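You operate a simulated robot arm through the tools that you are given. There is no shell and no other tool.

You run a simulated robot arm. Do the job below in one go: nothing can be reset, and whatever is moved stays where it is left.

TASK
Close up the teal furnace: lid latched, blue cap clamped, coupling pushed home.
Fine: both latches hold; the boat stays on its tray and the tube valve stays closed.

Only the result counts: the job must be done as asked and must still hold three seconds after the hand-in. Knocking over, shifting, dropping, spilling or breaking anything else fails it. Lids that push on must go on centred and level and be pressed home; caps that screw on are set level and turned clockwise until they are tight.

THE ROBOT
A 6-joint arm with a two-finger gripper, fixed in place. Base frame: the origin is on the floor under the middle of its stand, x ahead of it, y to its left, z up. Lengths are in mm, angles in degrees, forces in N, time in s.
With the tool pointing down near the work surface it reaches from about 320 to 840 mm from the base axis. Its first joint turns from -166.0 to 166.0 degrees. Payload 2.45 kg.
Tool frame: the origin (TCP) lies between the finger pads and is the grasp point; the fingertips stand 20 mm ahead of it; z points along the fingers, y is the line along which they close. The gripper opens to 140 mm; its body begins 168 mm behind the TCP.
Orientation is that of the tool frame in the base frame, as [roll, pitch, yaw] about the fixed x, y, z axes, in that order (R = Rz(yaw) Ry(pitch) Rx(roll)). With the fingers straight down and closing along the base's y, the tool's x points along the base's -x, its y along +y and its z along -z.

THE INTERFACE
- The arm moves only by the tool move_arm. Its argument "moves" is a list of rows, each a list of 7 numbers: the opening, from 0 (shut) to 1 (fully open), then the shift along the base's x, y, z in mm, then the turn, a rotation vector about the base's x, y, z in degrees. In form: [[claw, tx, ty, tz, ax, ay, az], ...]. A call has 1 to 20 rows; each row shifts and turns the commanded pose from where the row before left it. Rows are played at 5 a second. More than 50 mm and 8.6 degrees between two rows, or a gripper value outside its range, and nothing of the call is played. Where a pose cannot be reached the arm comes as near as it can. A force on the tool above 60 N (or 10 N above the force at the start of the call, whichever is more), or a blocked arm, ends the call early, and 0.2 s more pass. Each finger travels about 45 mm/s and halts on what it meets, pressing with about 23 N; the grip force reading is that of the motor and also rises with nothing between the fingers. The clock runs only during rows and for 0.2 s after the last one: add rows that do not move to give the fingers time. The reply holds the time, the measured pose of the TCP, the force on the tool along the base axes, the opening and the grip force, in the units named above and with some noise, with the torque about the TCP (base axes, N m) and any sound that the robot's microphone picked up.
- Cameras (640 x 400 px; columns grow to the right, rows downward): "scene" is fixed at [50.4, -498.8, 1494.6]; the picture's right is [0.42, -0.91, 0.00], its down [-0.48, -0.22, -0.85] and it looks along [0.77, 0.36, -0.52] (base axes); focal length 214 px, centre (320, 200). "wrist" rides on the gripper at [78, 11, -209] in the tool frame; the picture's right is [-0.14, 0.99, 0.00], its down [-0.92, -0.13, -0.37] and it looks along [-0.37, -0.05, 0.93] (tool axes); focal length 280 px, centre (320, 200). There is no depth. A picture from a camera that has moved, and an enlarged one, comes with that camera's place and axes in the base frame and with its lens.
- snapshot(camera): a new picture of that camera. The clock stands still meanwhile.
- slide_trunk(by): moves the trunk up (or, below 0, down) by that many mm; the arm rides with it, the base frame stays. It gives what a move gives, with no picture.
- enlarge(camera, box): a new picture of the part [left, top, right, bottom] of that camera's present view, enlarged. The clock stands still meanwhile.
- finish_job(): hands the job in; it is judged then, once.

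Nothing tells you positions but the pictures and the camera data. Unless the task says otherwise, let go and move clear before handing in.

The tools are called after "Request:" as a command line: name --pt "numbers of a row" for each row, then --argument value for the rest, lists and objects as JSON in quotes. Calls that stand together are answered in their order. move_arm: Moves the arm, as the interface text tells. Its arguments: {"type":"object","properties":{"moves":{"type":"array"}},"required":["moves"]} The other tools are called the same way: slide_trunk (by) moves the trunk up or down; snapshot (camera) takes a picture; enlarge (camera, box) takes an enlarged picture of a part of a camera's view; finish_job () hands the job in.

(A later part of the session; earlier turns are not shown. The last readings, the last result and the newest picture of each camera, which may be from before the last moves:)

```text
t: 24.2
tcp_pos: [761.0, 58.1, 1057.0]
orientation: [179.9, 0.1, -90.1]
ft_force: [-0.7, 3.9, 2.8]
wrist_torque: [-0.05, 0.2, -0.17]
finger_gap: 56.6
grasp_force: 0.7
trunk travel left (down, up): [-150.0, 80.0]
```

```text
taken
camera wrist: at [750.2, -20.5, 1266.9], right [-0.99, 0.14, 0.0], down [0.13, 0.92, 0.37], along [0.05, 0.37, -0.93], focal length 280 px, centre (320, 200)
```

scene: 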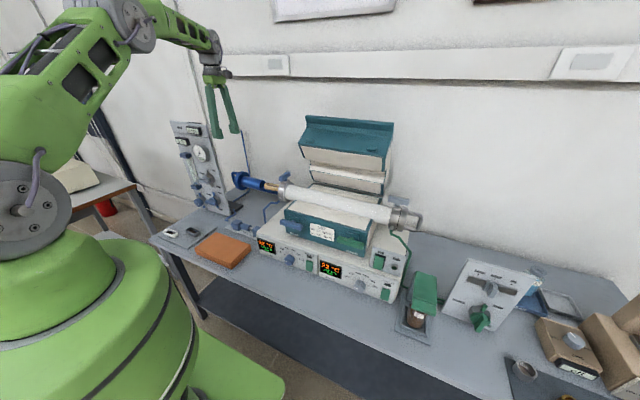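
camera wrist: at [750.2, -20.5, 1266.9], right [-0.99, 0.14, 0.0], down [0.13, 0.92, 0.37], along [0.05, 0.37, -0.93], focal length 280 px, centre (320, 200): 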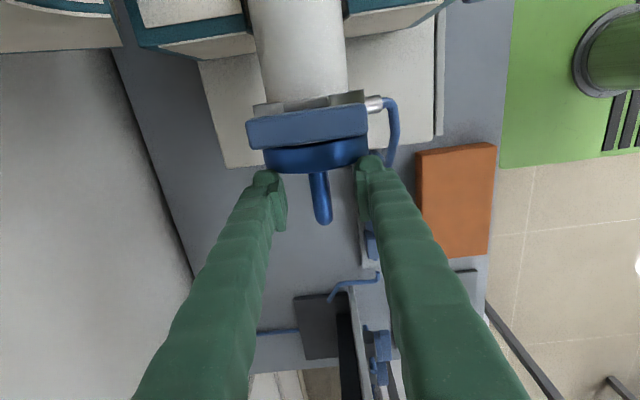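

Released cleanly. Next I rise, turn the tool back, and hover over the clamp lever near [759, 0, 1098], which lies along x.

Request:
move_arm --pt "0.4 -1 4 5 0 0 0" --pt "0.4 0 0 30 0 0 0" --pt "0.4 0 0 40 0 0 0" --pt "0.4 0 0 40 0 0 0" --pt "0.4 0 0 0 0 0 0"

Request:
move_arm --pt "0.4 0 -5.5 0 0 0 -8.2" --pt "0.4 0 -5.5 0 0 0 -8.2" --pt "0.4 0 -5.5 0 0 0 -8.2" --pt "0.4 0 -5.5 0 0 0 -8.2" --pt "0.4 0 -5.5 0 0 0 -8.2" --pt "0.4 0 -5.5 0 0 0 -8.2" --pt "0.4 0 -5.5 0 0 0 -8.2" --pt "0.4 0 -5.5 0 0 0 -8.2" --pt "0.4 0 -5.5 0 0 0 -8.2" --pt "0.4 0 -5.5 0 0 0 -8.2" --pt "0.4 0 -5.5 0 0 0 -8" --pt "0.4 0 0 0 0 0 0"

Request:
snapshot --camera "wrist"

Request:
snapshot --camera "scene"

```text
t: 25.4
tcp_pos: [759.3, 62.3, 1172.1]
orientation: [179.8, 0.1, -89.9]
ft_force: [0.4, -0.5, -0.2]
wrist_torque: [0.0, 0.01, -0.02]
finger_gap: 56.1
grasp_force: 0.1
trunk travel left (down, up): [-150.0, 80.0]
```

```text
t: 28.0
tcp_pos: [759.0, 3.9, 1172.8]
orientation: [179.8, 0.1, 179.9]
ft_force: [-0.7, 0.5, -0.1]
wrist_torque: [0.0, -0.03, 0.03]
finger_gap: 56.0
grasp_force: 0.1
trunk travel left (down, up): [-150.0, 80.0]
```

```text
taken
camera wrist: at [681.0, 13.0, 1381.5], right [0.14, 0.99, 0.0], down [0.92, -0.13, 0.37], along [0.37, -0.05, -0.93], focal length 280 px, centre (320, 200)
```

wrist: 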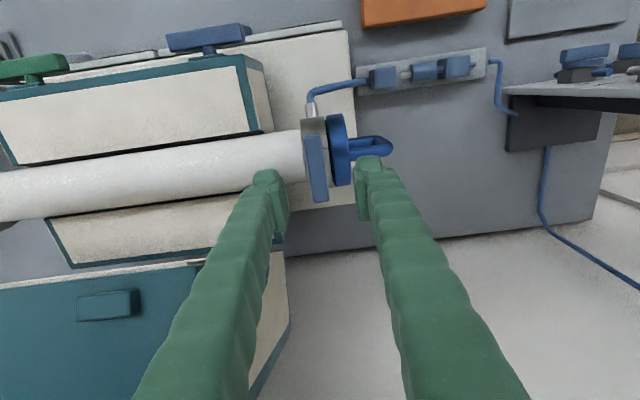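

```text
taken
```

scene: 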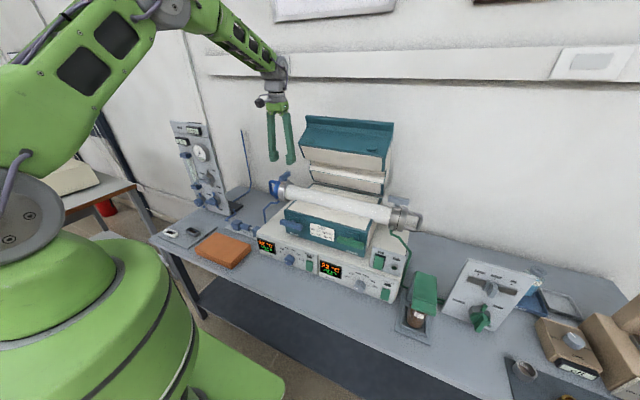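

Lined up over the lever to within about 3 mm. I'll descend and grip its middle.

Request:
move_arm --pt "0.4 0 -3 -20 0 0 0" --pt "0.4 0 0 -20 0 0 0" --pt "0.4 0 0 -17 0 0 0" --pt "0.4 0 0 -15 0 0 0" --pt "0.4 0 0 0 0 0 0"

Request:
snapshot --camera "wrist"

Request:
enlarge --camera "scene" --box '[255, 140, 315, 210]'

```text
t: 29.2
tcp_pos: [759.6, -0.7, 1100.8]
orientation: [179.9, 0.1, 180.0]
ft_force: [0.6, 0.2, -0.3]
wrist_torque: [0.04, 0.03, -0.04]
finger_gap: 55.7
grasp_force: 0.1
trunk travel left (down, up): [-150.0, 80.0]
```

```text
taken
camera wrist: at [681.0, 9.6, 1310.0], right [0.14, 0.99, 0.0], down [0.92, -0.13, 0.37], along [0.37, -0.05, -0.93], focal length 280 px, centre (320, 200)
```

wrist: 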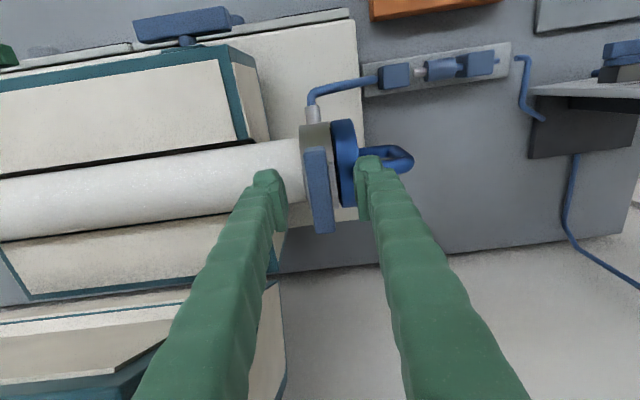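

```text
5.71 times, centred on (285, 175) of scene
camera zoom: at [50.4, -498.8, 1494.6], right [0.42, -0.91, 0.0], down [-0.48, -0.22, -0.85], along [0.77, 0.36, -0.52], focal length 1226 px, centre (520, 343)
```

zoom: 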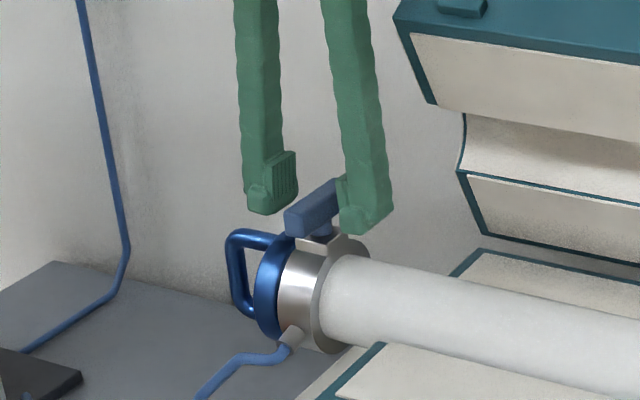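

Request:
move_arm --pt "0.25 0 0 0 0 0 0" --pt "0.12 0 0 0 0 0 0" --pt "0.0 0 0 0 0 0 0" --pt "0.0 0 0 0 0 0 0" --pt "0.0 0 0 0 0 0 0"

Request:
snapshot --camera "wrist"

```text
t: 30.4
tcp_pos: [759.0, -0.7, 1100.4]
orientation: [179.8, 0.2, 179.9]
ft_force: [0.3, -0.1, -0.8]
wrist_torque: [0.02, -0.04, -0.02]
finger_gap: 16.9
grasp_force: 42.9
trunk travel left (down, up): [-150.0, 80.0]
```

```text
taken
camera wrist: at [681.2, 9.7, 1310.0], right [0.14, 0.99, 0.0], down [0.92, -0.13, 0.37], along [0.37, -0.05, -0.93], focal length 280 px, centre (320, 200)
```

wrist: 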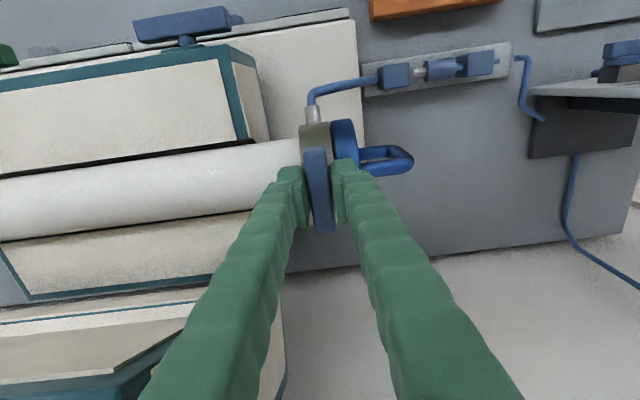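

The lever is gripped and balanced. I'll turn it a few degrees clockwise first and read the torque to find the free direction.

Request:
move_arm --pt "0 0 0 0 0 0 -3" --pt "0 0 0 0 0 0 -3" --pt "0 0 0 0 0 0 0"

Request:
snapshot --camera "wrist"

```text
t: 31.2
tcp_pos: [758.9, -2.0, 1101.3]
orientation: [179.8, 0.2, 174.0]
ft_force: [0.6, -1.0, 4.0]
wrist_torque: [-0.05, 0.16, 1.27]
finger_gap: 18.5
grasp_force: 44.1
trunk travel left (down, up): [-150.0, 80.0]
```

```text
taken
camera wrist: at [682.2, 17.9, 1310.0], right [0.24, 0.97, 0.0], down [0.9, -0.22, 0.37], along [0.36, -0.09, -0.93], focal length 280 px, centre (320, 200)
```

wrist: 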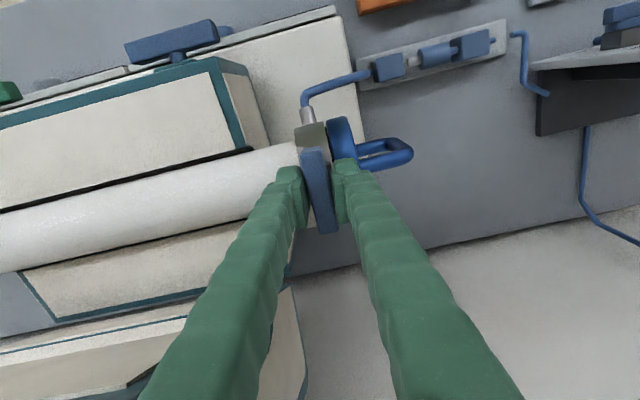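

Clockwise meets a stop: 1.27 N·m, and the gap spread open. I'll go counter-clockwise instead.

Request:
move_arm --pt "0 0 0 0 0 0 3" --pt "0 0 0 0 0 0 3" --pt "0 0 0 0 0 0 3" --pt "0 0 0 0 0 0 4" --pt "0 0 0 0 0 0 4" --pt "0 0 0 0 0 0 0"

Request:
snapshot --camera "wrist"

Request:
enlarge --camera "scene" --box '[255, 140, 315, 210]'

```text
t: 32.6
tcp_pos: [759.9, -1.0, 1101.7]
orientation: [179.8, 0.1, -168.9]
ft_force: [-1.2, -2.6, 2.4]
wrist_torque: [-0.02, -0.01, 0.03]
finger_gap: 17.2
grasp_force: 42.9
trunk travel left (down, up): [-150.0, 80.0]
```

```text
taken
camera wrist: at [680.4, -5.7, 1309.9], right [-0.05, 1.0, 0.0], down [0.93, 0.05, 0.37], along [0.37, 0.02, -0.93], focal length 280 px, centre (320, 200)
```

wrist: 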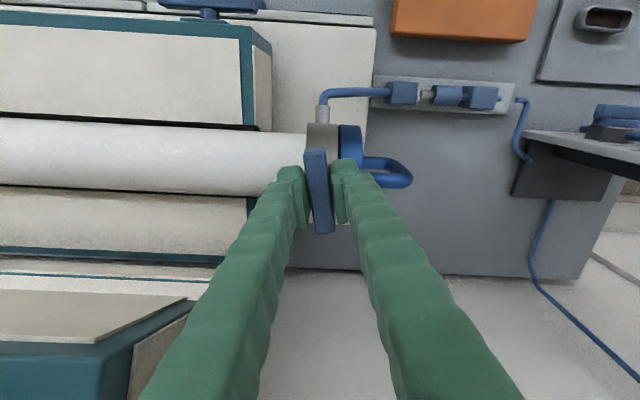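

```text
5.71 times, centred on (285, 175) of scene
camera zoom: at [50.4, -498.8, 1494.6], right [0.42, -0.91, 0.0], down [-0.48, -0.22, -0.85], along [0.77, 0.36, -0.52], focal length 1226 px, centre (520, 343)
```

zoom: 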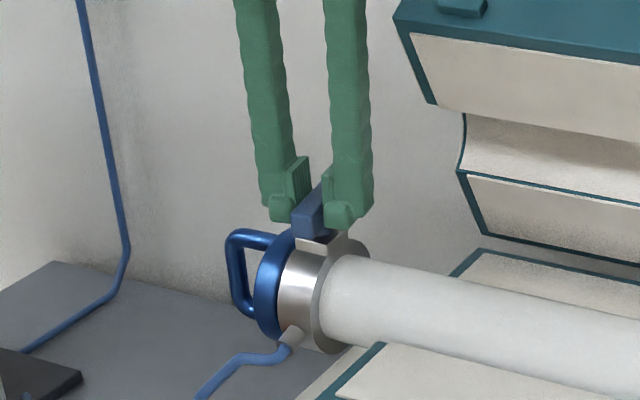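

It turns freely counter-clockwise. I'll continue towards 90°.

Request:
move_arm --pt "0 0 0 0 0 0 6" --pt "0 0 0 0 0 0 6" --pt "0 0 0 0 0 0 6" --pt "0 0 0 0 0 0 6" --pt "0 0 0 0 0 0 6" --pt "0 0 0 0 0 0 0"

Request:
snapshot --camera "wrist"

Request:
enlarge --camera "scene" --box '[240, 80, 350, 210]'

```text
t: 34.0
tcp_pos: [759.9, -0.9, 1102.2]
orientation: [179.9, 0.1, -138.9]
ft_force: [-2.2, 0.2, 5.6]
wrist_torque: [-0.06, 0.05, -0.01]
finger_gap: 17.1
grasp_force: 42.6
trunk travel left (down, up): [-150.0, 80.0]
```

```text
taken
camera wrist: at [693.6, -45.0, 1309.8], right [-0.55, 0.84, 0.0], down [0.78, 0.51, 0.37], along [0.31, 0.2, -0.93], focal length 280 px, centre (320, 200)
```

wrist: 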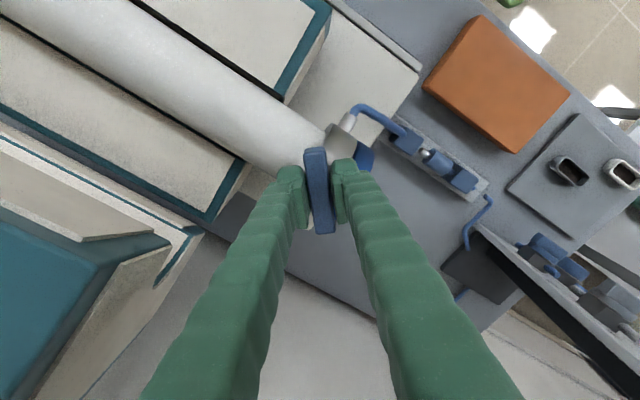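

```text
3.08 times, centred on (295, 145) of scene
camera zoom: at [50.4, -498.8, 1494.6], right [0.42, -0.91, 0.0], down [-0.48, -0.22, -0.85], along [0.77, 0.36, -0.52], focal length 660 px, centre (397, 369)
```

zoom: 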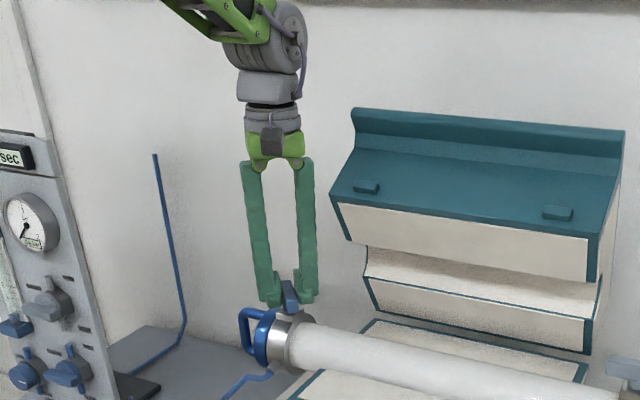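

Request:
move_arm --pt "0 0 0 0 0 0 6" --pt "0 0 0 0 0 0 6" --pt "0 0 0 0 0 0 6" --pt "0 0 0 0 0 0 6" --pt "0 0 0 0 0 0 6" --pt "0 0 0 0 0 0 6" --pt "0 0 0 0 0 0 4" --pt "0 0 0 0 0 0 0"

Request:
snapshot --camera "wrist"

Request:
enlarge --camera "scene" --box '[240, 80, 350, 210]'

```text
t: 35.8
tcp_pos: [759.9, -0.2, 1100.6]
orientation: [179.9, 0.2, -98.9]
ft_force: [6.7, -6.8, 9.1]
wrist_torque: [-0.1, -0.08, 0.02]
finger_gap: 17.0
grasp_force: 42.8
trunk travel left (down, up): [-150.0, 80.0]
```

```text
taken
camera wrist: at [737.5, -77.3, 1309.8], right [-0.96, 0.29, 0.0], down [0.27, 0.89, 0.37], along [0.11, 0.35, -0.93], focal length 280 px, centre (320, 200)
```

wrist: 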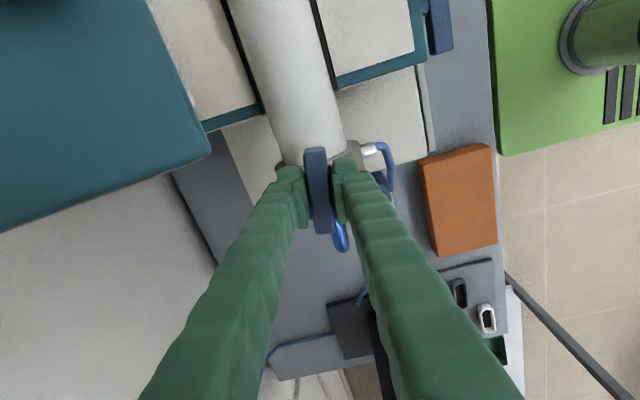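

```text
3.08 times, centred on (295, 145) of scene
camera zoom: at [50.4, -498.8, 1494.6], right [0.42, -0.91, 0.0], down [-0.48, -0.22, -0.85], along [0.77, 0.36, -0.52], focal length 660 px, centre (397, 369)
```

zoom: 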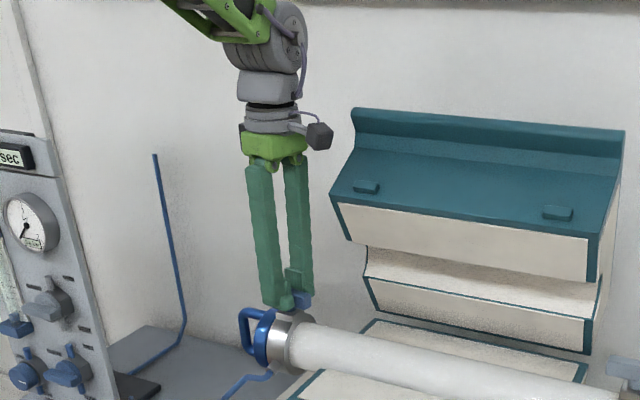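

Request:
move_arm --pt "0 0 0 0.5 0 0 3" --pt "0 0 0 0 0 0 3" --pt "0 0 0 0 0 0 3" --pt "0 0 0 0 0 0 0"

Request:
move_arm --pt "0 0 0 0 0 0 2" --pt "0 0 0 0 0 0 2" --pt "0 0 0 0 0 0 0"

Request:
enlarge --camera "wrist" --box '[230, 90, 410, 260]'

```text
t: 36.8
tcp_pos: [760.1, -1.1, 1101.4]
orientation: [179.7, 0.1, -90.0]
ft_force: [7.8, -7.0, 4.3]
wrist_torque: [-0.03, -0.08, -0.04]
finger_gap: 17.0
grasp_force: 42.5
trunk travel left (down, up): [-150.0, 80.0]
```

```text
t: 37.6
tcp_pos: [760.2, -1.7, 1101.4]
orientation: [179.9, 0.1, -85.9]
ft_force: [6.5, -4.2, 2.2]
wrist_torque: [0.25, -0.08, -1.22]
finger_gap: 17.9
grasp_force: 43.0
trunk travel left (down, up): [-150.0, 80.0]
```

```text
2.35 times, centred on (320, 175) of wrist
camera zoom: at [755.6, -80.2, 1309.8], right [-1.0, 0.07, 0.0], down [0.06, 0.93, 0.37], along [0.02, 0.37, -0.93], focal length 660 px, centre (320, 259)
```

zoom: 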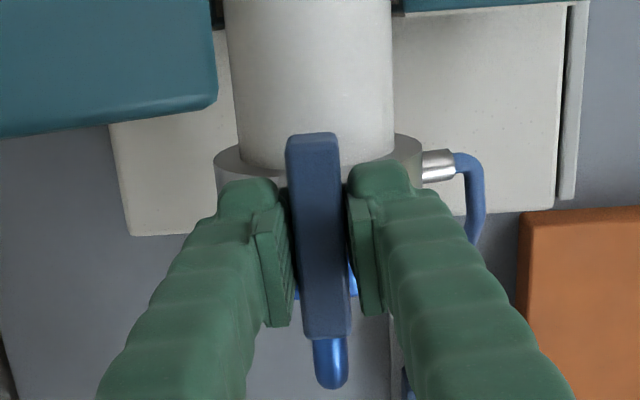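

The end stop is reached at 90° and the lever lies along the tube. I'll ease back to align, release, and lift.

Request:
move_arm --pt "0 -0.8 0.6 0 0 0 -3.8" --pt "0.05 0 0 0 0 0 0" --pt "0.2 0 0 0 0 0 0" --pt "0.4 0 0 0 0 0 0" --pt "0.4 0 0 0 0 0 0" --pt "0.4 0 0 20 0 0 0" --pt "0.4 0 0 30 0 0 0" --pt "0.4 0 0 40 0 0 0" --pt "0.4 0 0 0 0 0 0"

Request:
enlarge --camera "scene" --box '[255, 160, 315, 210]'

Request:
snapshot --camera "wrist"

```text
t: 39.6
tcp_pos: [760.1, 0.0, 1194.3]
orientation: [179.8, 0.1, -89.9]
ft_force: [-0.6, -0.1, 0.7]
wrist_torque: [0.0, 0.0, 0.03]
finger_gap: 55.7
grasp_force: 0.0
trunk travel left (down, up): [-150.0, 80.0]
```

```text
8.00 times, centred on (285, 185) of scene
camera zoom: at [50.4, -498.8, 1494.6], right [0.42, -0.91, 0.0], down [-0.48, -0.22, -0.85], along [0.77, 0.36, -0.52], focal length 1716 px, centre (600, 320)
```

zoom: 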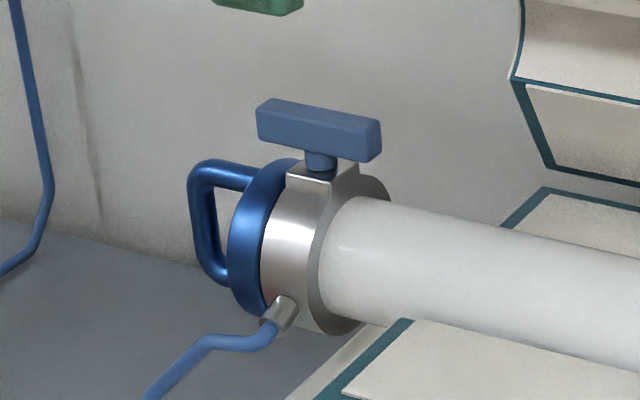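

```text
taken
camera wrist: at [749.5, -79.4, 1401.6], right [-0.99, 0.13, 0.0], down [0.13, 0.92, 0.37], along [0.05, 0.37, -0.93], focal length 280 px, centre (320, 200)
```

wrist: 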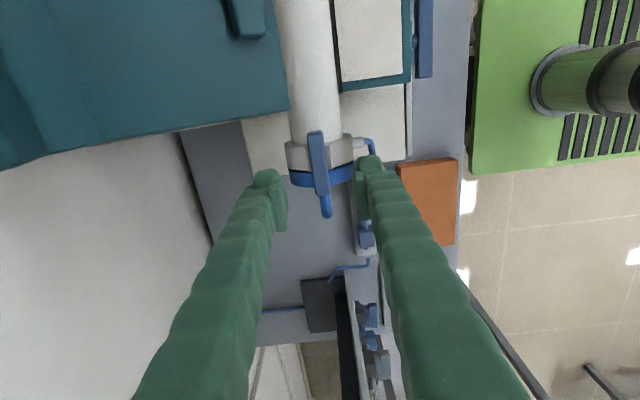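

The lever now lies along y like the right-hand clamp, and the cap is tight on the collar. Next is the coupling: I'll move above the sleeve near [675, 210] with the fingers closing along x.

Request:
move_arm --pt "0.4 -17 42 0 0 0 0" --pt "0.4 -17 42 0 0 0 0" --pt "0.4 -17 42 0 0 0 0" --pt "0.4 -17 42 0 0 0 0" --pt "0.4 -17 42 0 0 0 0" --pt "0.4 0 0 -45 0 0 0" --pt "0.4 0 0 -45 0 0 0" --pt "0.4 0 0 -45 0 0 0" --pt "0.4 0 0 0 0 0 0"

Request:
snapshot --camera "wrist"

Request:
enlarge --camera "wrist" --box '[240, 60, 400, 220]'

Request:
snapshot --camera "scene"

```text
t: 41.6
tcp_pos: [673.9, 209.6, 1056.7]
orientation: [179.8, 0.1, -89.9]
ft_force: [-0.1, -0.1, -1.1]
wrist_torque: [0.01, -0.02, 0.0]
finger_gap: 56.0
grasp_force: 0.0
trunk travel left (down, up): [-150.0, 80.0]
```

```text
taken
camera wrist: at [663.8, 129.9, 1265.1], right [-0.99, 0.13, 0.0], down [0.13, 0.92, 0.37], along [0.05, 0.37, -0.93], focal length 280 px, centre (320, 200)
```

wrist: 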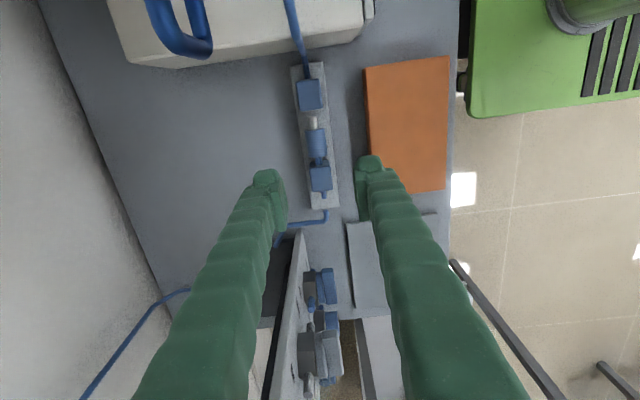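

```text
2.50 times, centred on (320, 140) of wrist
camera zoom: at [663.8, 129.9, 1265.1], right [-0.99, 0.13, 0.0], down [0.13, 0.92, 0.37], along [0.05, 0.37, -0.93], focal length 701 px, centre (320, 350)
```

zoom: 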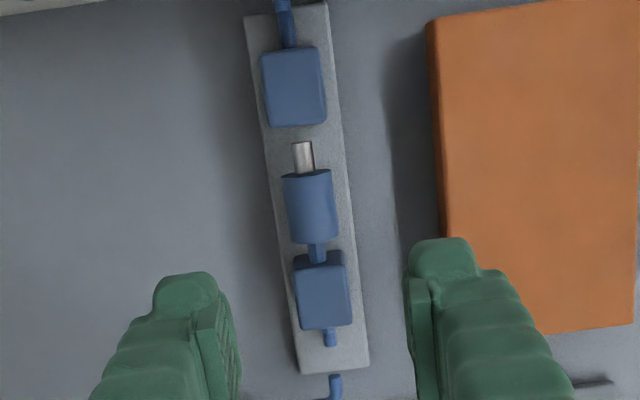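

```text
taken
```

scene: 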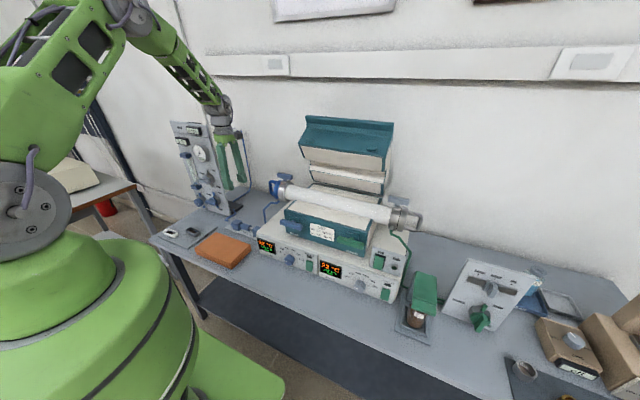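

The sleeve is at about [680, 211, 800], with its front face some 30 mm short of the socket block. I'll centre and descend most of the way, then check.

Request:
move_arm --pt "0.36 6 1.5 -30 0 0 0" --pt "0.36 0 0 -40 0 0 0" --pt "0.36 0 0 -40 0 0 0" --pt "0.36 0 0 -40 0 0 0" --pt "0.36 0 0 -25 0 0 0" --pt "0.36 0 0 0 0 0 0"

Request:
enlarge --camera "wrist" --box '[240, 60, 400, 240]'

Request:
enlarge --camera "scene" --box '[205, 170, 295, 260]'

```text
t: 43.0
tcp_pos: [680.0, 212.2, 881.4]
orientation: [180.0, 0.1, -89.7]
ft_force: [-0.5, -0.3, -0.3]
wrist_torque: [0.0, -0.03, -0.01]
finger_gap: 50.4
grasp_force: 0.1
trunk travel left (down, up): [-150.0, 80.0]
```

```text
2.22 times, centred on (320, 150) of wrist
camera zoom: at [669.7, 133.8, 1089.7], right [-0.99, 0.13, 0.0], down [0.13, 0.92, 0.37], along [0.05, 0.37, -0.93], focal length 623 px, centre (320, 311)
```

zoom: 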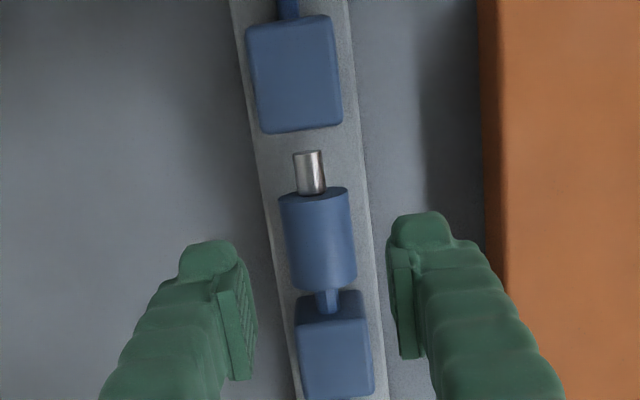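

```text
4.44 times, centred on (250, 215) of scene
camera zoom: at [50.4, -498.8, 1494.6], right [0.42, -0.91, 0.0], down [-0.48, -0.22, -0.85], along [0.77, 0.36, -0.52], focal length 953 px, centre (631, 133)
```

zoom: 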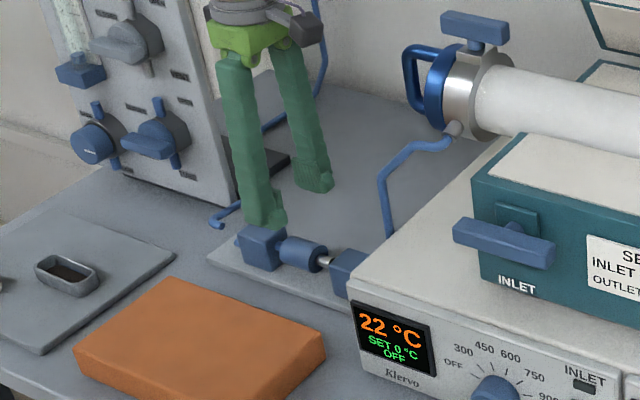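

Request:
move_arm --pt "0.36 0 -2 -25 0 0 0" --pt "0.36 0 0 -25 0 0 0" --pt "0.36 0 0 -15 0 0 0" --pt "0.36 0 0 -8 0 0 0" --pt "0.36 0 0 0 0 0 0"

Request:
enlarge --camera "wrist" --box '[240, 60, 400, 240]'

Request:
enlarge --camera "scene" --box '[220, 200, 280, 250]'

```text
t: 44.2
tcp_pos: [679.9, 210.0, 807.6]
orientation: [179.8, 0.1, -89.8]
ft_force: [-0.1, 0.0, -0.7]
wrist_torque: [0.0, 0.01, 0.0]
finger_gap: 50.4
grasp_force: 0.1
trunk travel left (down, up): [-150.0, 80.0]
```

```text
2.22 times, centred on (320, 150) of wrist
camera zoom: at [670.1, 131.6, 1017.0], right [-0.99, 0.13, 0.0], down [0.13, 0.92, 0.37], along [0.05, 0.37, -0.93], focal length 623 px, centre (320, 311)
```

zoom: 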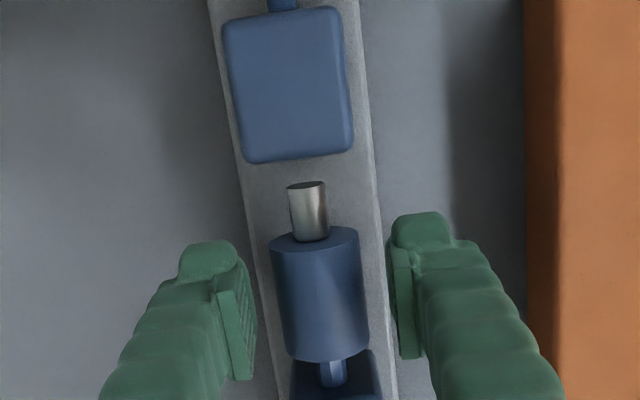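

```text
8.00 times, centred on (250, 225) of scene
camera zoom: at [50.4, -498.8, 1494.6], right [0.42, -0.91, 0.0], down [-0.48, -0.22, -0.85], along [0.77, 0.36, -0.52], focal length 1716 px, centre (880, 0)
```

zoom: 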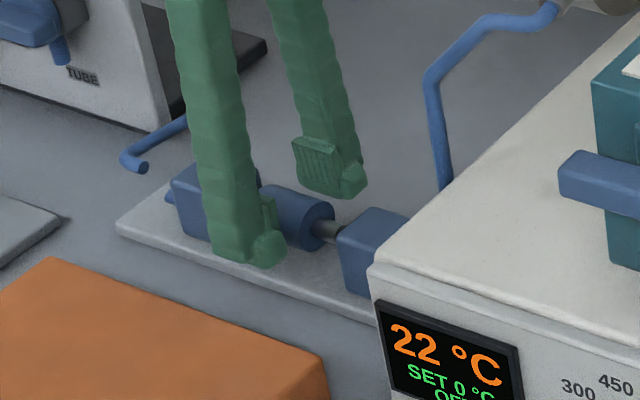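

Request:
move_arm --pt "0.3 0 0 -3 0 0 0" --pt "0.2 0 0 0 0 0 0" --pt "0.1 0 0 0 0 0 0" --pt "0.0 0 0 0 0 0 0" --pt "0.0 0 0 0 0 0 0"

Request:
enlarge --camera "wrist" --box '[240, 60, 400, 240]'

```text
t: 45.4
tcp_pos: [680.3, 210.1, 804.8]
orientation: [179.8, 0.1, -89.8]
ft_force: [3.1, -0.1, -2.3]
wrist_torque: [0.03, -0.05, -0.12]
finger_gap: 31.5
grasp_force: 44.8
trunk travel left (down, up): [-150.0, 80.0]
```

```text
2.22 times, centred on (320, 150) of wrist
camera zoom: at [670.3, 131.4, 1013.9], right [-0.99, 0.13, 0.0], down [0.13, 0.92, 0.37], along [0.05, 0.37, -0.93], focal length 623 px, centre (320, 311)
```

zoom: 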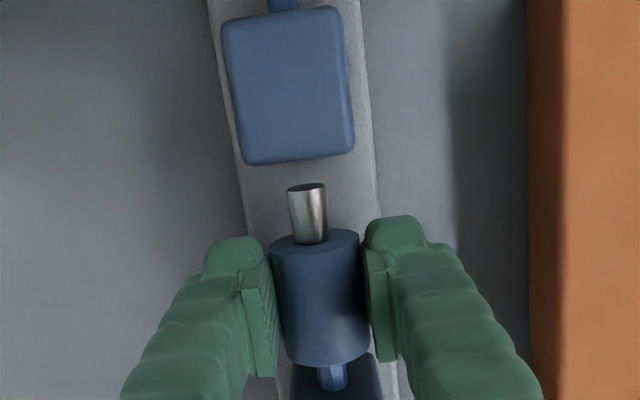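

The sleeve is gripped, 31.5 mm across. I'll push it in −y towards the socket block in small steps.

Request:
move_arm --pt "0 0 -2 0 0 0 0" --pt "0 0 -2 0 0 0 0" --pt "0 0 -2 0 0 0 0" --pt "0 0 0 0 0 0 0"

Request:
enlarge --camera "wrist" --box '[240, 60, 400, 240]'

```text
t: 46.4
tcp_pos: [680.1, 203.5, 805.8]
orientation: [179.8, 0.1, -89.8]
ft_force: [5.2, 1.0, -4.0]
wrist_torque: [-0.07, -0.13, -0.15]
finger_gap: 31.6
grasp_force: 45.0
trunk travel left (down, up): [-150.0, 80.0]
```

```text
2.22 times, centred on (320, 150) of wrist
camera zoom: at [670.4, 124.0, 1014.1], right [-0.99, 0.13, 0.0], down [0.13, 0.92, 0.37], along [0.05, 0.37, -0.93], focal length 623 px, centre (320, 311)
```

zoom: 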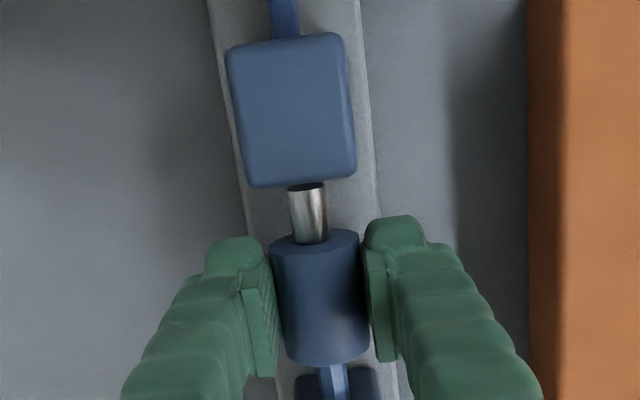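

Request:
move_arm --pt "0 0.5 -3 0 0 0 0" --pt "0 0 -3 0 0 0 0" --pt "0 0 -3 0 0 0 0" --pt "0 0 -3 0 0 0 0" --pt "0 0 0 0 0 0 0"

Request:
enlarge --camera "wrist" --box '[240, 60, 400, 240]'

```text
t: 47.6
tcp_pos: [681.3, 190.8, 805.9]
orientation: [179.8, 0.1, -89.8]
ft_force: [-0.1, 0.0, -4.1]
wrist_torque: [-0.06, 0.01, -0.18]
finger_gap: 31.6
grasp_force: 44.7
trunk travel left (down, up): [-150.0, 80.0]
```

```text
2.22 times, centred on (320, 150) of wrist
camera zoom: at [670.6, 112.3, 1014.3], right [-0.99, 0.13, 0.0], down [0.13, 0.92, 0.37], along [0.05, 0.37, -0.93], focal length 623 px, centre (320, 311)
```

zoom: 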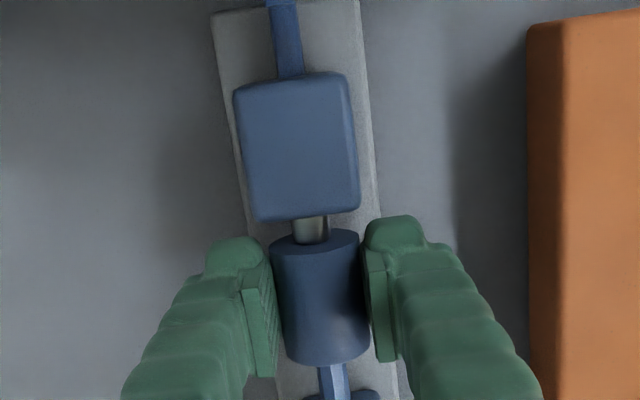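

The nozzle is entering the socket with almost no force. I'll continue in 2 mm steps.

Request:
move_arm --pt "0 0 -2 0 0 0 0" --pt "0 0 -2 0 0 0 0" --pt "0 0 -2 0 0 0 0" --pt "0 0 0 0 0 0 0"

Request:
enlarge --camera "wrist" --box '[240, 60, 400, 240]'

```text
t: 48.6
tcp_pos: [680.0, 186.2, 805.7]
orientation: [180.0, 0.1, -89.7]
ft_force: [-1.7, 0.5, 3.0]
wrist_torque: [-0.11, 0.06, -0.22]
finger_gap: 31.3
grasp_force: 44.9
trunk travel left (down, up): [-150.0, 80.0]
```

```text
2.22 times, centred on (320, 150) of wrist
camera zoom: at [670.3, 106.5, 1014.3], right [-0.99, 0.13, 0.0], down [0.13, 0.92, 0.37], along [0.05, 0.37, -0.93], focal length 623 px, centre (320, 311)
```

zoom: 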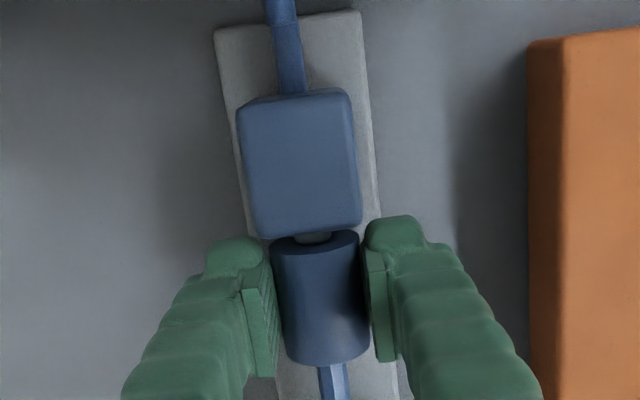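

Request:
move_arm --pt "0 0 -2 0 0 0 0" --pt "0 0 -1.5 0 0 0 0" --pt "0 0 0 0 0 0 0"

Request:
enlarge --camera "wrist" --box '[240, 60, 400, 240]'

```text
t: 49.4
tcp_pos: [679.9, 182.0, 805.7]
orientation: [179.8, 0.1, -89.8]
ft_force: [-5.1, -4.9, 6.1]
wrist_torque: [-0.11, 0.1, -0.15]
finger_gap: 31.1
grasp_force: 45.3
trunk travel left (down, up): [-150.0, 80.0]
```

```text
2.22 times, centred on (320, 150) of wrist
camera zoom: at [670.5, 102.6, 1014.4], right [-0.99, 0.13, 0.0], down [0.13, 0.92, 0.37], along [0.05, 0.37, -0.93], focal length 623 px, centre (320, 311)
```

zoom: 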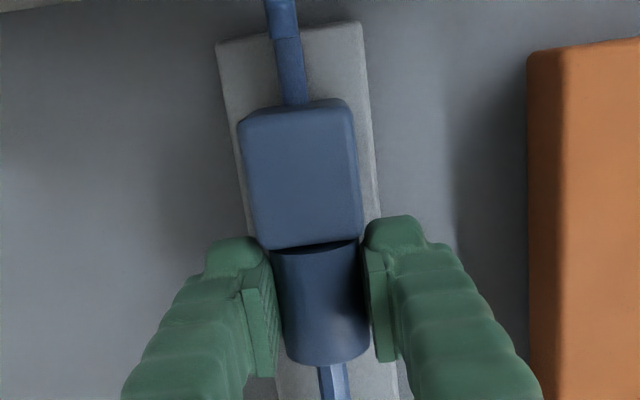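

Request:
move_arm --pt "0 -0.3 -1.5 0 0 0 0" --pt "0 0 0 0 0 0 0"

Request:
move_arm --pt "0 0 -1.5 0 0 0 0" --pt "0 0 0 0 0 0 0"

Request:
enlarge --camera "wrist" --box '[240, 60, 400, 240]'

```text
t: 50.0
tcp_pos: [679.6, 179.9, 804.9]
orientation: [179.9, 0.1, -89.7]
ft_force: [-6.5, -2.5, 11.4]
wrist_torque: [-0.07, 0.14, -0.16]
finger_gap: 31.3
grasp_force: 45.5
trunk travel left (down, up): [-150.0, 80.0]
```

```text
t: 50.6
tcp_pos: [679.8, 180.4, 805.6]
orientation: [180.0, 0.1, -89.8]
ft_force: [-6.4, 4.3, 14.6]
wrist_torque: [0.17, 0.14, -0.18]
finger_gap: 31.2
grasp_force: 44.7
trunk travel left (down, up): [-150.0, 80.0]
```

```text
2.22 times, centred on (320, 150) of wrist
camera zoom: at [669.9, 101.0, 1014.4], right [-0.99, 0.13, 0.0], down [0.12, 0.92, 0.37], along [0.05, 0.37, -0.93], focal length 623 px, centre (320, 311)
```

zoom: 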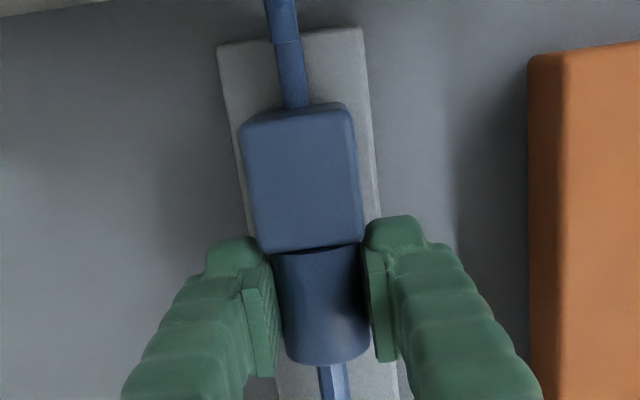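

Request:
move_arm --pt "0 -0.4 -1.5 1 0 0 0" --pt "0 0 0 0 0 0 0"

Request:
move_arm --pt "0 0 -1.5 0 0 0 0" --pt "0 0 0 0 0 0 0"

Request:
enlarge --camera "scene" --box '[220, 200, 280, 250]'

```text
t: 51.2
tcp_pos: [680.1, 179.3, 806.8]
orientation: [179.9, 0.1, -89.8]
ft_force: [0.1, 18.3, -2.3]
wrist_torque: [0.67, -0.16, -0.14]
finger_gap: 31.1
grasp_force: 44.8
trunk travel left (down, up): [-150.0, 80.0]
```

```text
t: 51.8
tcp_pos: [680.3, 179.1, 805.8]
orientation: [-180.0, 0.1, -89.8]
ft_force: [0.8, 35.5, -3.6]
wrist_torque: [0.58, -0.1, -0.19]
finger_gap: 31.3
grasp_force: 45.4
trunk travel left (down, up): [-150.0, 80.0]
```

```text
8.00 times, centred on (250, 225) of scene
camera zoom: at [50.4, -498.8, 1494.6], right [0.42, -0.91, 0.0], down [-0.48, -0.22, -0.85], along [0.77, 0.36, -0.52], focal length 1716 px, centre (880, 0)
```

zoom: 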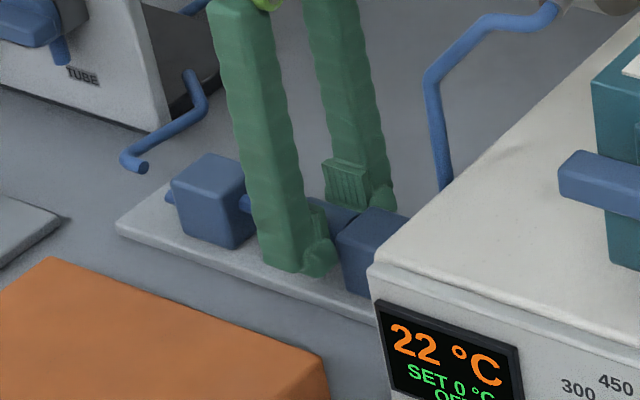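

Firm contact at 35 N with no further travel. I'll unload, release, lift, and check the coupling.

Request:
move_arm --pt "0 0 2.6 0 0 0 0" --pt "0.25 0 0 0 0 0 0" --pt "0.35 0 0 0 0 0 0" --pt "0.36 0 0 0 0 0 0" --pt "0.36 0 0 20 0 0 0" --pt "0.36 0 0 35 0 0 0" --pt "0.36 0 0 40 0 0 0" --pt "0.36 0 0 40 0 0 0" --pt "0.36 0 0 0 0 0 0"

Request:
enlarge --camera "wrist" --box '[240, 40, 400, 220]'

Request:
enlarge --camera "scene" --box '[220, 200, 280, 250]'

```text
t: 53.8
tcp_pos: [678.5, 178.0, 941.4]
orientation: [179.8, 0.1, -89.7]
ft_force: [0.8, 1.0, 0.1]
wrist_torque: [0.05, -0.01, 0.0]
finger_gap: 50.5
grasp_force: 0.0
trunk travel left (down, up): [-150.0, 80.0]
```

```text
2.22 times, centred on (320, 130) of wrist
camera zoom: at [669.8, 98.6, 1150.6], right [-0.99, 0.13, 0.0], down [0.13, 0.92, 0.37], along [0.05, 0.37, -0.93], focal length 623 px, centre (320, 356)
```

zoom: 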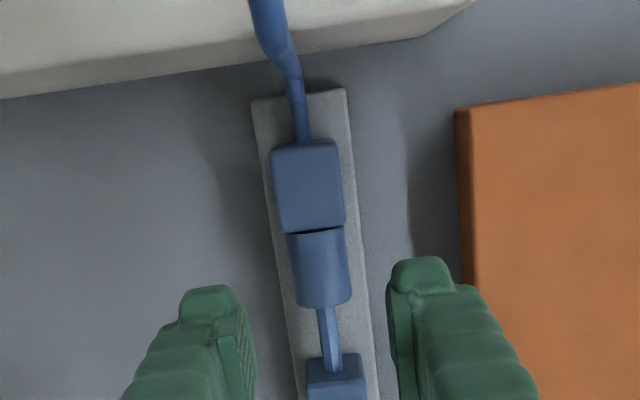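

```text
8.00 times, centred on (250, 225) of scene
camera zoom: at [50.4, -498.8, 1494.6], right [0.42, -0.91, 0.0], down [-0.48, -0.22, -0.85], along [0.77, 0.36, -0.52], focal length 1716 px, centre (880, 0)
```

zoom: 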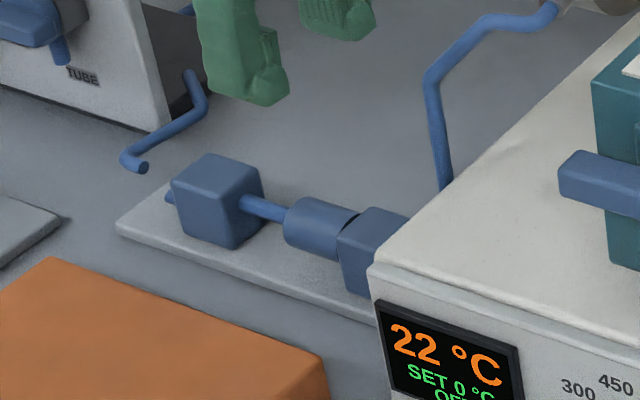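

The coupling is flush with its socket block. Next is the lid, so I'll rise high, cross over to it, and look from above while checking reach near the lip.

Request:
move_arm --pt "0.36 -8 0 45 0 0 0" --pt "0.36 -8 0 45 0 0 0" --pt "0.36 -8 0 45 0 0 0" --pt "0.36 -8 0 45 0 0 0" --pt "0.36 0 0 48 0 0 0" --pt "0.36 0 0 48 0 0 0" --pt "0.36 0 0 48 0 0 0" --pt "0.36 0 0 48 0 0 0" --pt "0.36 0 0 48 0 0 0" --pt "0.36 0 0 40 0 0 0" --pt "0.36 0 -48 0 0 0 0" --pt "0.36 0 -48 0 0 0 0" --pt "0.36 0 -48 0 0 0 0" --pt "0.36 0 -48 0 0 0 0" --pt "0.36 0 -48 0 0 0 0" --pt "0.36 0 -48 0 0 0 0" --pt "0.36 0 -48 0 0 0 0" --pt "0.36 0 0 0 0 0 0"

Request:
snapshot --camera "wrist"

Request:
snapshot --camera "scene"

```text
t: 57.6
tcp_pos: [648.8, -157.3, 1403.3]
orientation: [179.9, 0.1, -89.9]
ft_force: [-0.4, -0.2, 0.4]
wrist_torque: [-0.01, -0.04, 0.0]
finger_gap: 50.3
grasp_force: 0.1
trunk travel left (down, up): [-150.0, 80.0]
```

```text
taken
camera wrist: at [637.9, -237.1, 1611.3], right [-0.99, 0.13, 0.0], down [0.12, 0.92, 0.37], along [0.05, 0.37, -0.93], focal length 280 px, centre (320, 200)
```

wrist: 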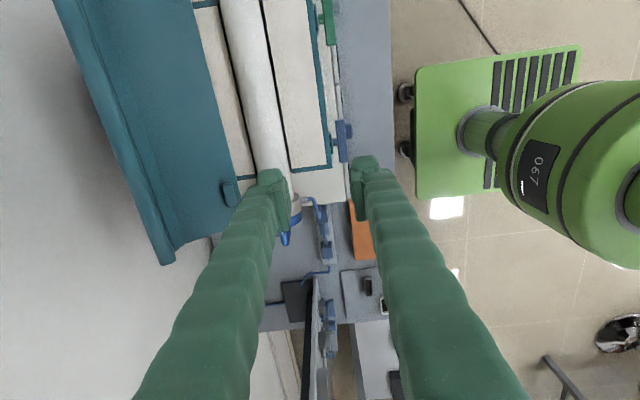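

```text
taken
```

scene: 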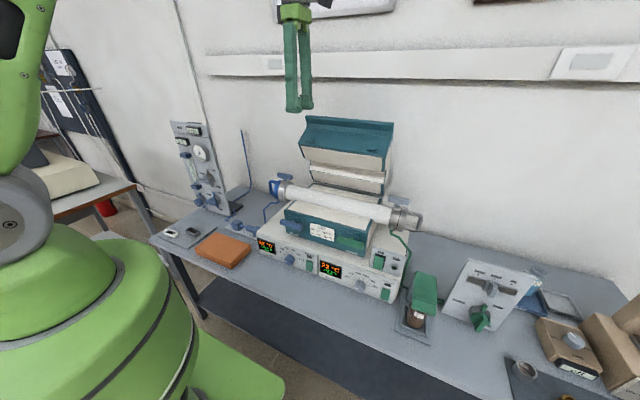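

Request:
enlarge --camera "wrist" --box '[50, 130, 250, 270]'

Request:
enlarge --camera "scene" --box '[290, 105, 400, 185]'

```text
2.86 times, centred on (150, 200) of wrist
camera zoom: at [637.9, -237.1, 1611.3], right [-0.99, 0.13, 0.0], down [0.12, 0.92, 0.37], along [0.05, 0.37, -0.93], focal length 801 px, centre (806, 200)
```

zoom: 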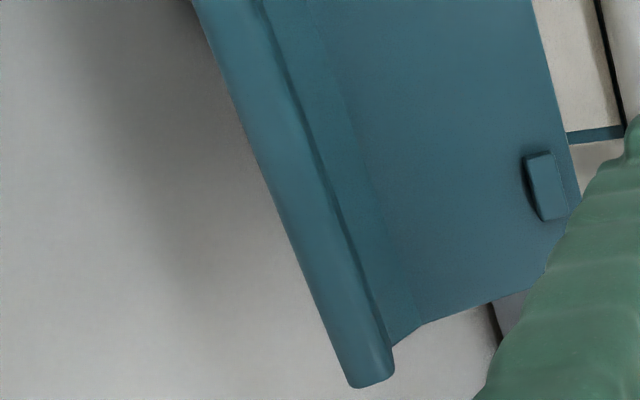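

```text
5.00 times, centred on (345, 145) of scene
camera zoom: at [50.4, -498.8, 1494.6], right [0.42, -0.91, 0.0], down [-0.48, -0.22, -0.85], along [0.77, 0.36, -0.52], focal length 1072 px, centre (195, 475)
```

zoom: 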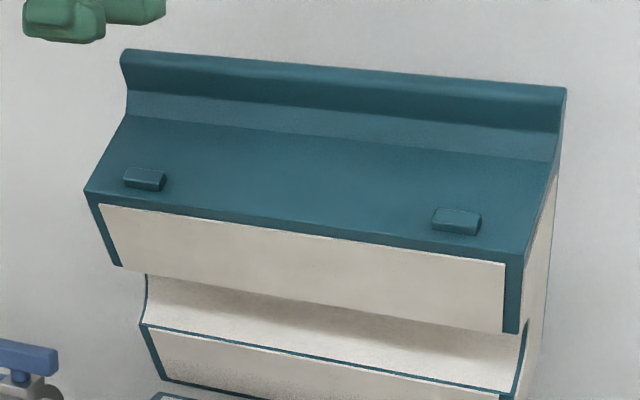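

The lid's lip is a rounded rail about 20 mm thick, with its top near x≈845, z≈1331. I'll test reach above it with the tool pointing down and the fingers set to straddle it along x.

Request:
move_arm --pt "0.45 40 0 0 0 0 0" --pt "0.45 40 0 0 0 0 0" --pt "0.45 40 0 0 0 0 0" --pt "0.45 40 0 0 0 0 0" --pt "0.45 37 0 0 0 0 0" --pt "0.45 0 0 0 0 0 0"

Request:
snapshot --camera "wrist"

Request:
enlarge --camera "scene" --box '[260, 0, 420, 200]'

```text
t: 59.0
tcp_pos: [769.9, -146.6, 1383.3]
orientation: [179.9, 0.1, -89.9]
ft_force: [0.1, 0.4, 0.6]
wrist_torque: [0.0, 0.01, -0.01]
finger_gap: 62.8
grasp_force: 0.1
out of reach, approached as far as the arm can: row 3, 4, 5
trunk travel left (down, up): [-150.0, 80.0]
```

```text
taken
camera wrist: at [760.8, -226.2, 1591.3], right [-0.99, 0.13, 0.0], down [0.13, 0.92, 0.37], along [0.05, 0.37, -0.93], focal length 280 px, centre (320, 200)
```

wrist: 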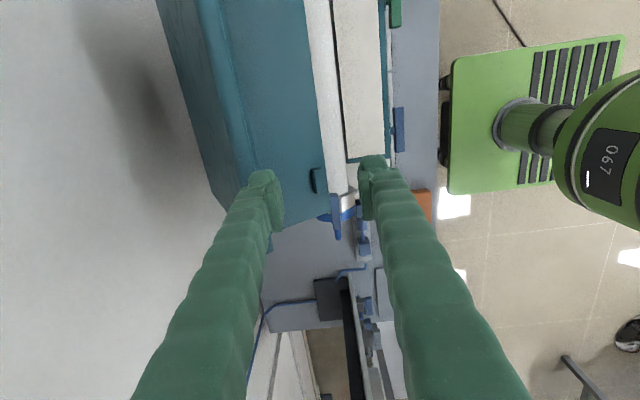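

```text
2.00 times, centred on (340, 100) of scene
camera zoom: at [50.4, -498.8, 1494.6], right [0.42, -0.91, 0.0], down [-0.48, -0.22, -0.85], along [0.77, 0.36, -0.52], focal length 429 px, centre (280, 400)
```

zoom: 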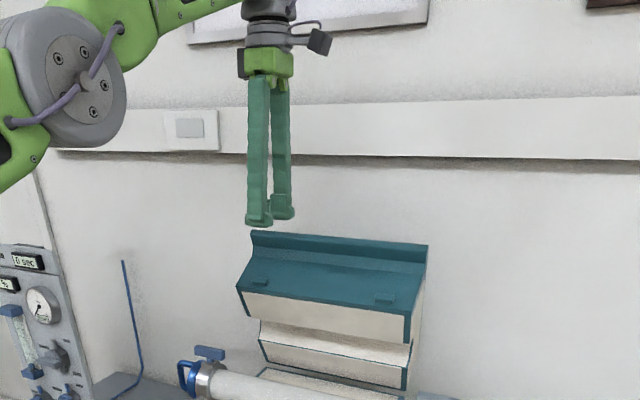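

Tool-down runs out of reach near x≈770 at this height, so I'll tilt the tool forward by about 26°. That shortens the reach and also matches the lid's angle, so I can grip the rail squarely. First I step back into range.

Request:
move_arm --pt "0.45 -40 0 0 0 0 0" --pt "0.45 -40 0 0 0 0 0" --pt "0.45 -40 0 0 0 0 0" --pt "0.45 0 0 0 0 0 0"

```text
t: 60.0
tcp_pos: [653.3, -150.0, 1380.8]
orientation: [179.7, 0.1, -89.8]
ft_force: [-0.3, -0.2, -0.4]
wrist_torque: [0.01, 0.02, 0.0]
finger_gap: 62.8
grasp_force: 0.0
trunk travel left (down, up): [-150.0, 80.0]
```

Request:
move_arm --pt "0.5 10 0 5 0 -6.5 0" --pt "0.5 10 0 5 0 -6.5 0" --pt "0.5 10 0 5 0 -6.5 0" --pt "0.5 10 0 5 0 -6.5 0" --pt "0.5 30 0 0 0 0 0" --pt "0.5 30 0 0 0 0 0" --pt "0.5 40 0 0 0 0 0" --pt "0.5 0 0 0 0 0 0"

Request:
snapshot --camera "wrist"

Request:
enlarge --camera "scene" --box '[260, 40, 420, 200]'

```text
t: 61.8
tcp_pos: [790.6, -149.6, 1402.3]
orientation: [-154.1, 0.0, -89.9]
ft_force: [-0.6, 0.5, 0.3]
wrist_torque: [-0.01, 0.0, 0.04]
finger_gap: 69.9
grasp_force: 0.1
trunk travel left (down, up): [-150.0, 80.0]
```

```text
taken
camera wrist: at [689.6, -228.0, 1585.3], right [-0.89, 0.13, -0.43], down [-0.05, 0.92, 0.39], along [0.45, 0.37, -0.81], focal length 280 px, centre (320, 200)
```

wrist: 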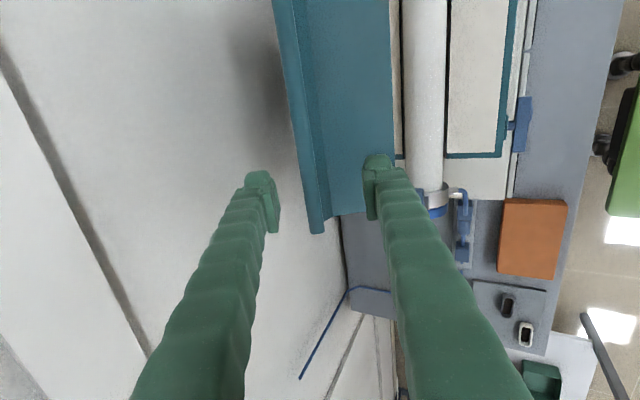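

```text
2.50 times, centred on (340, 120) of scene
camera zoom: at [50.4, -498.8, 1494.6], right [0.42, -0.91, 0.0], down [-0.48, -0.22, -0.85], along [0.77, 0.36, -0.52], focal length 536 px, centre (270, 400)
```

zoom: 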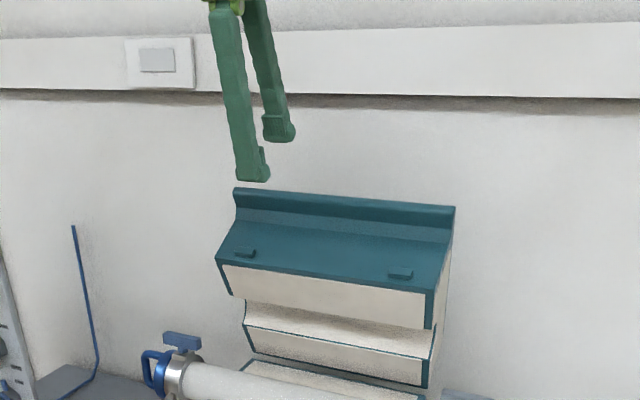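

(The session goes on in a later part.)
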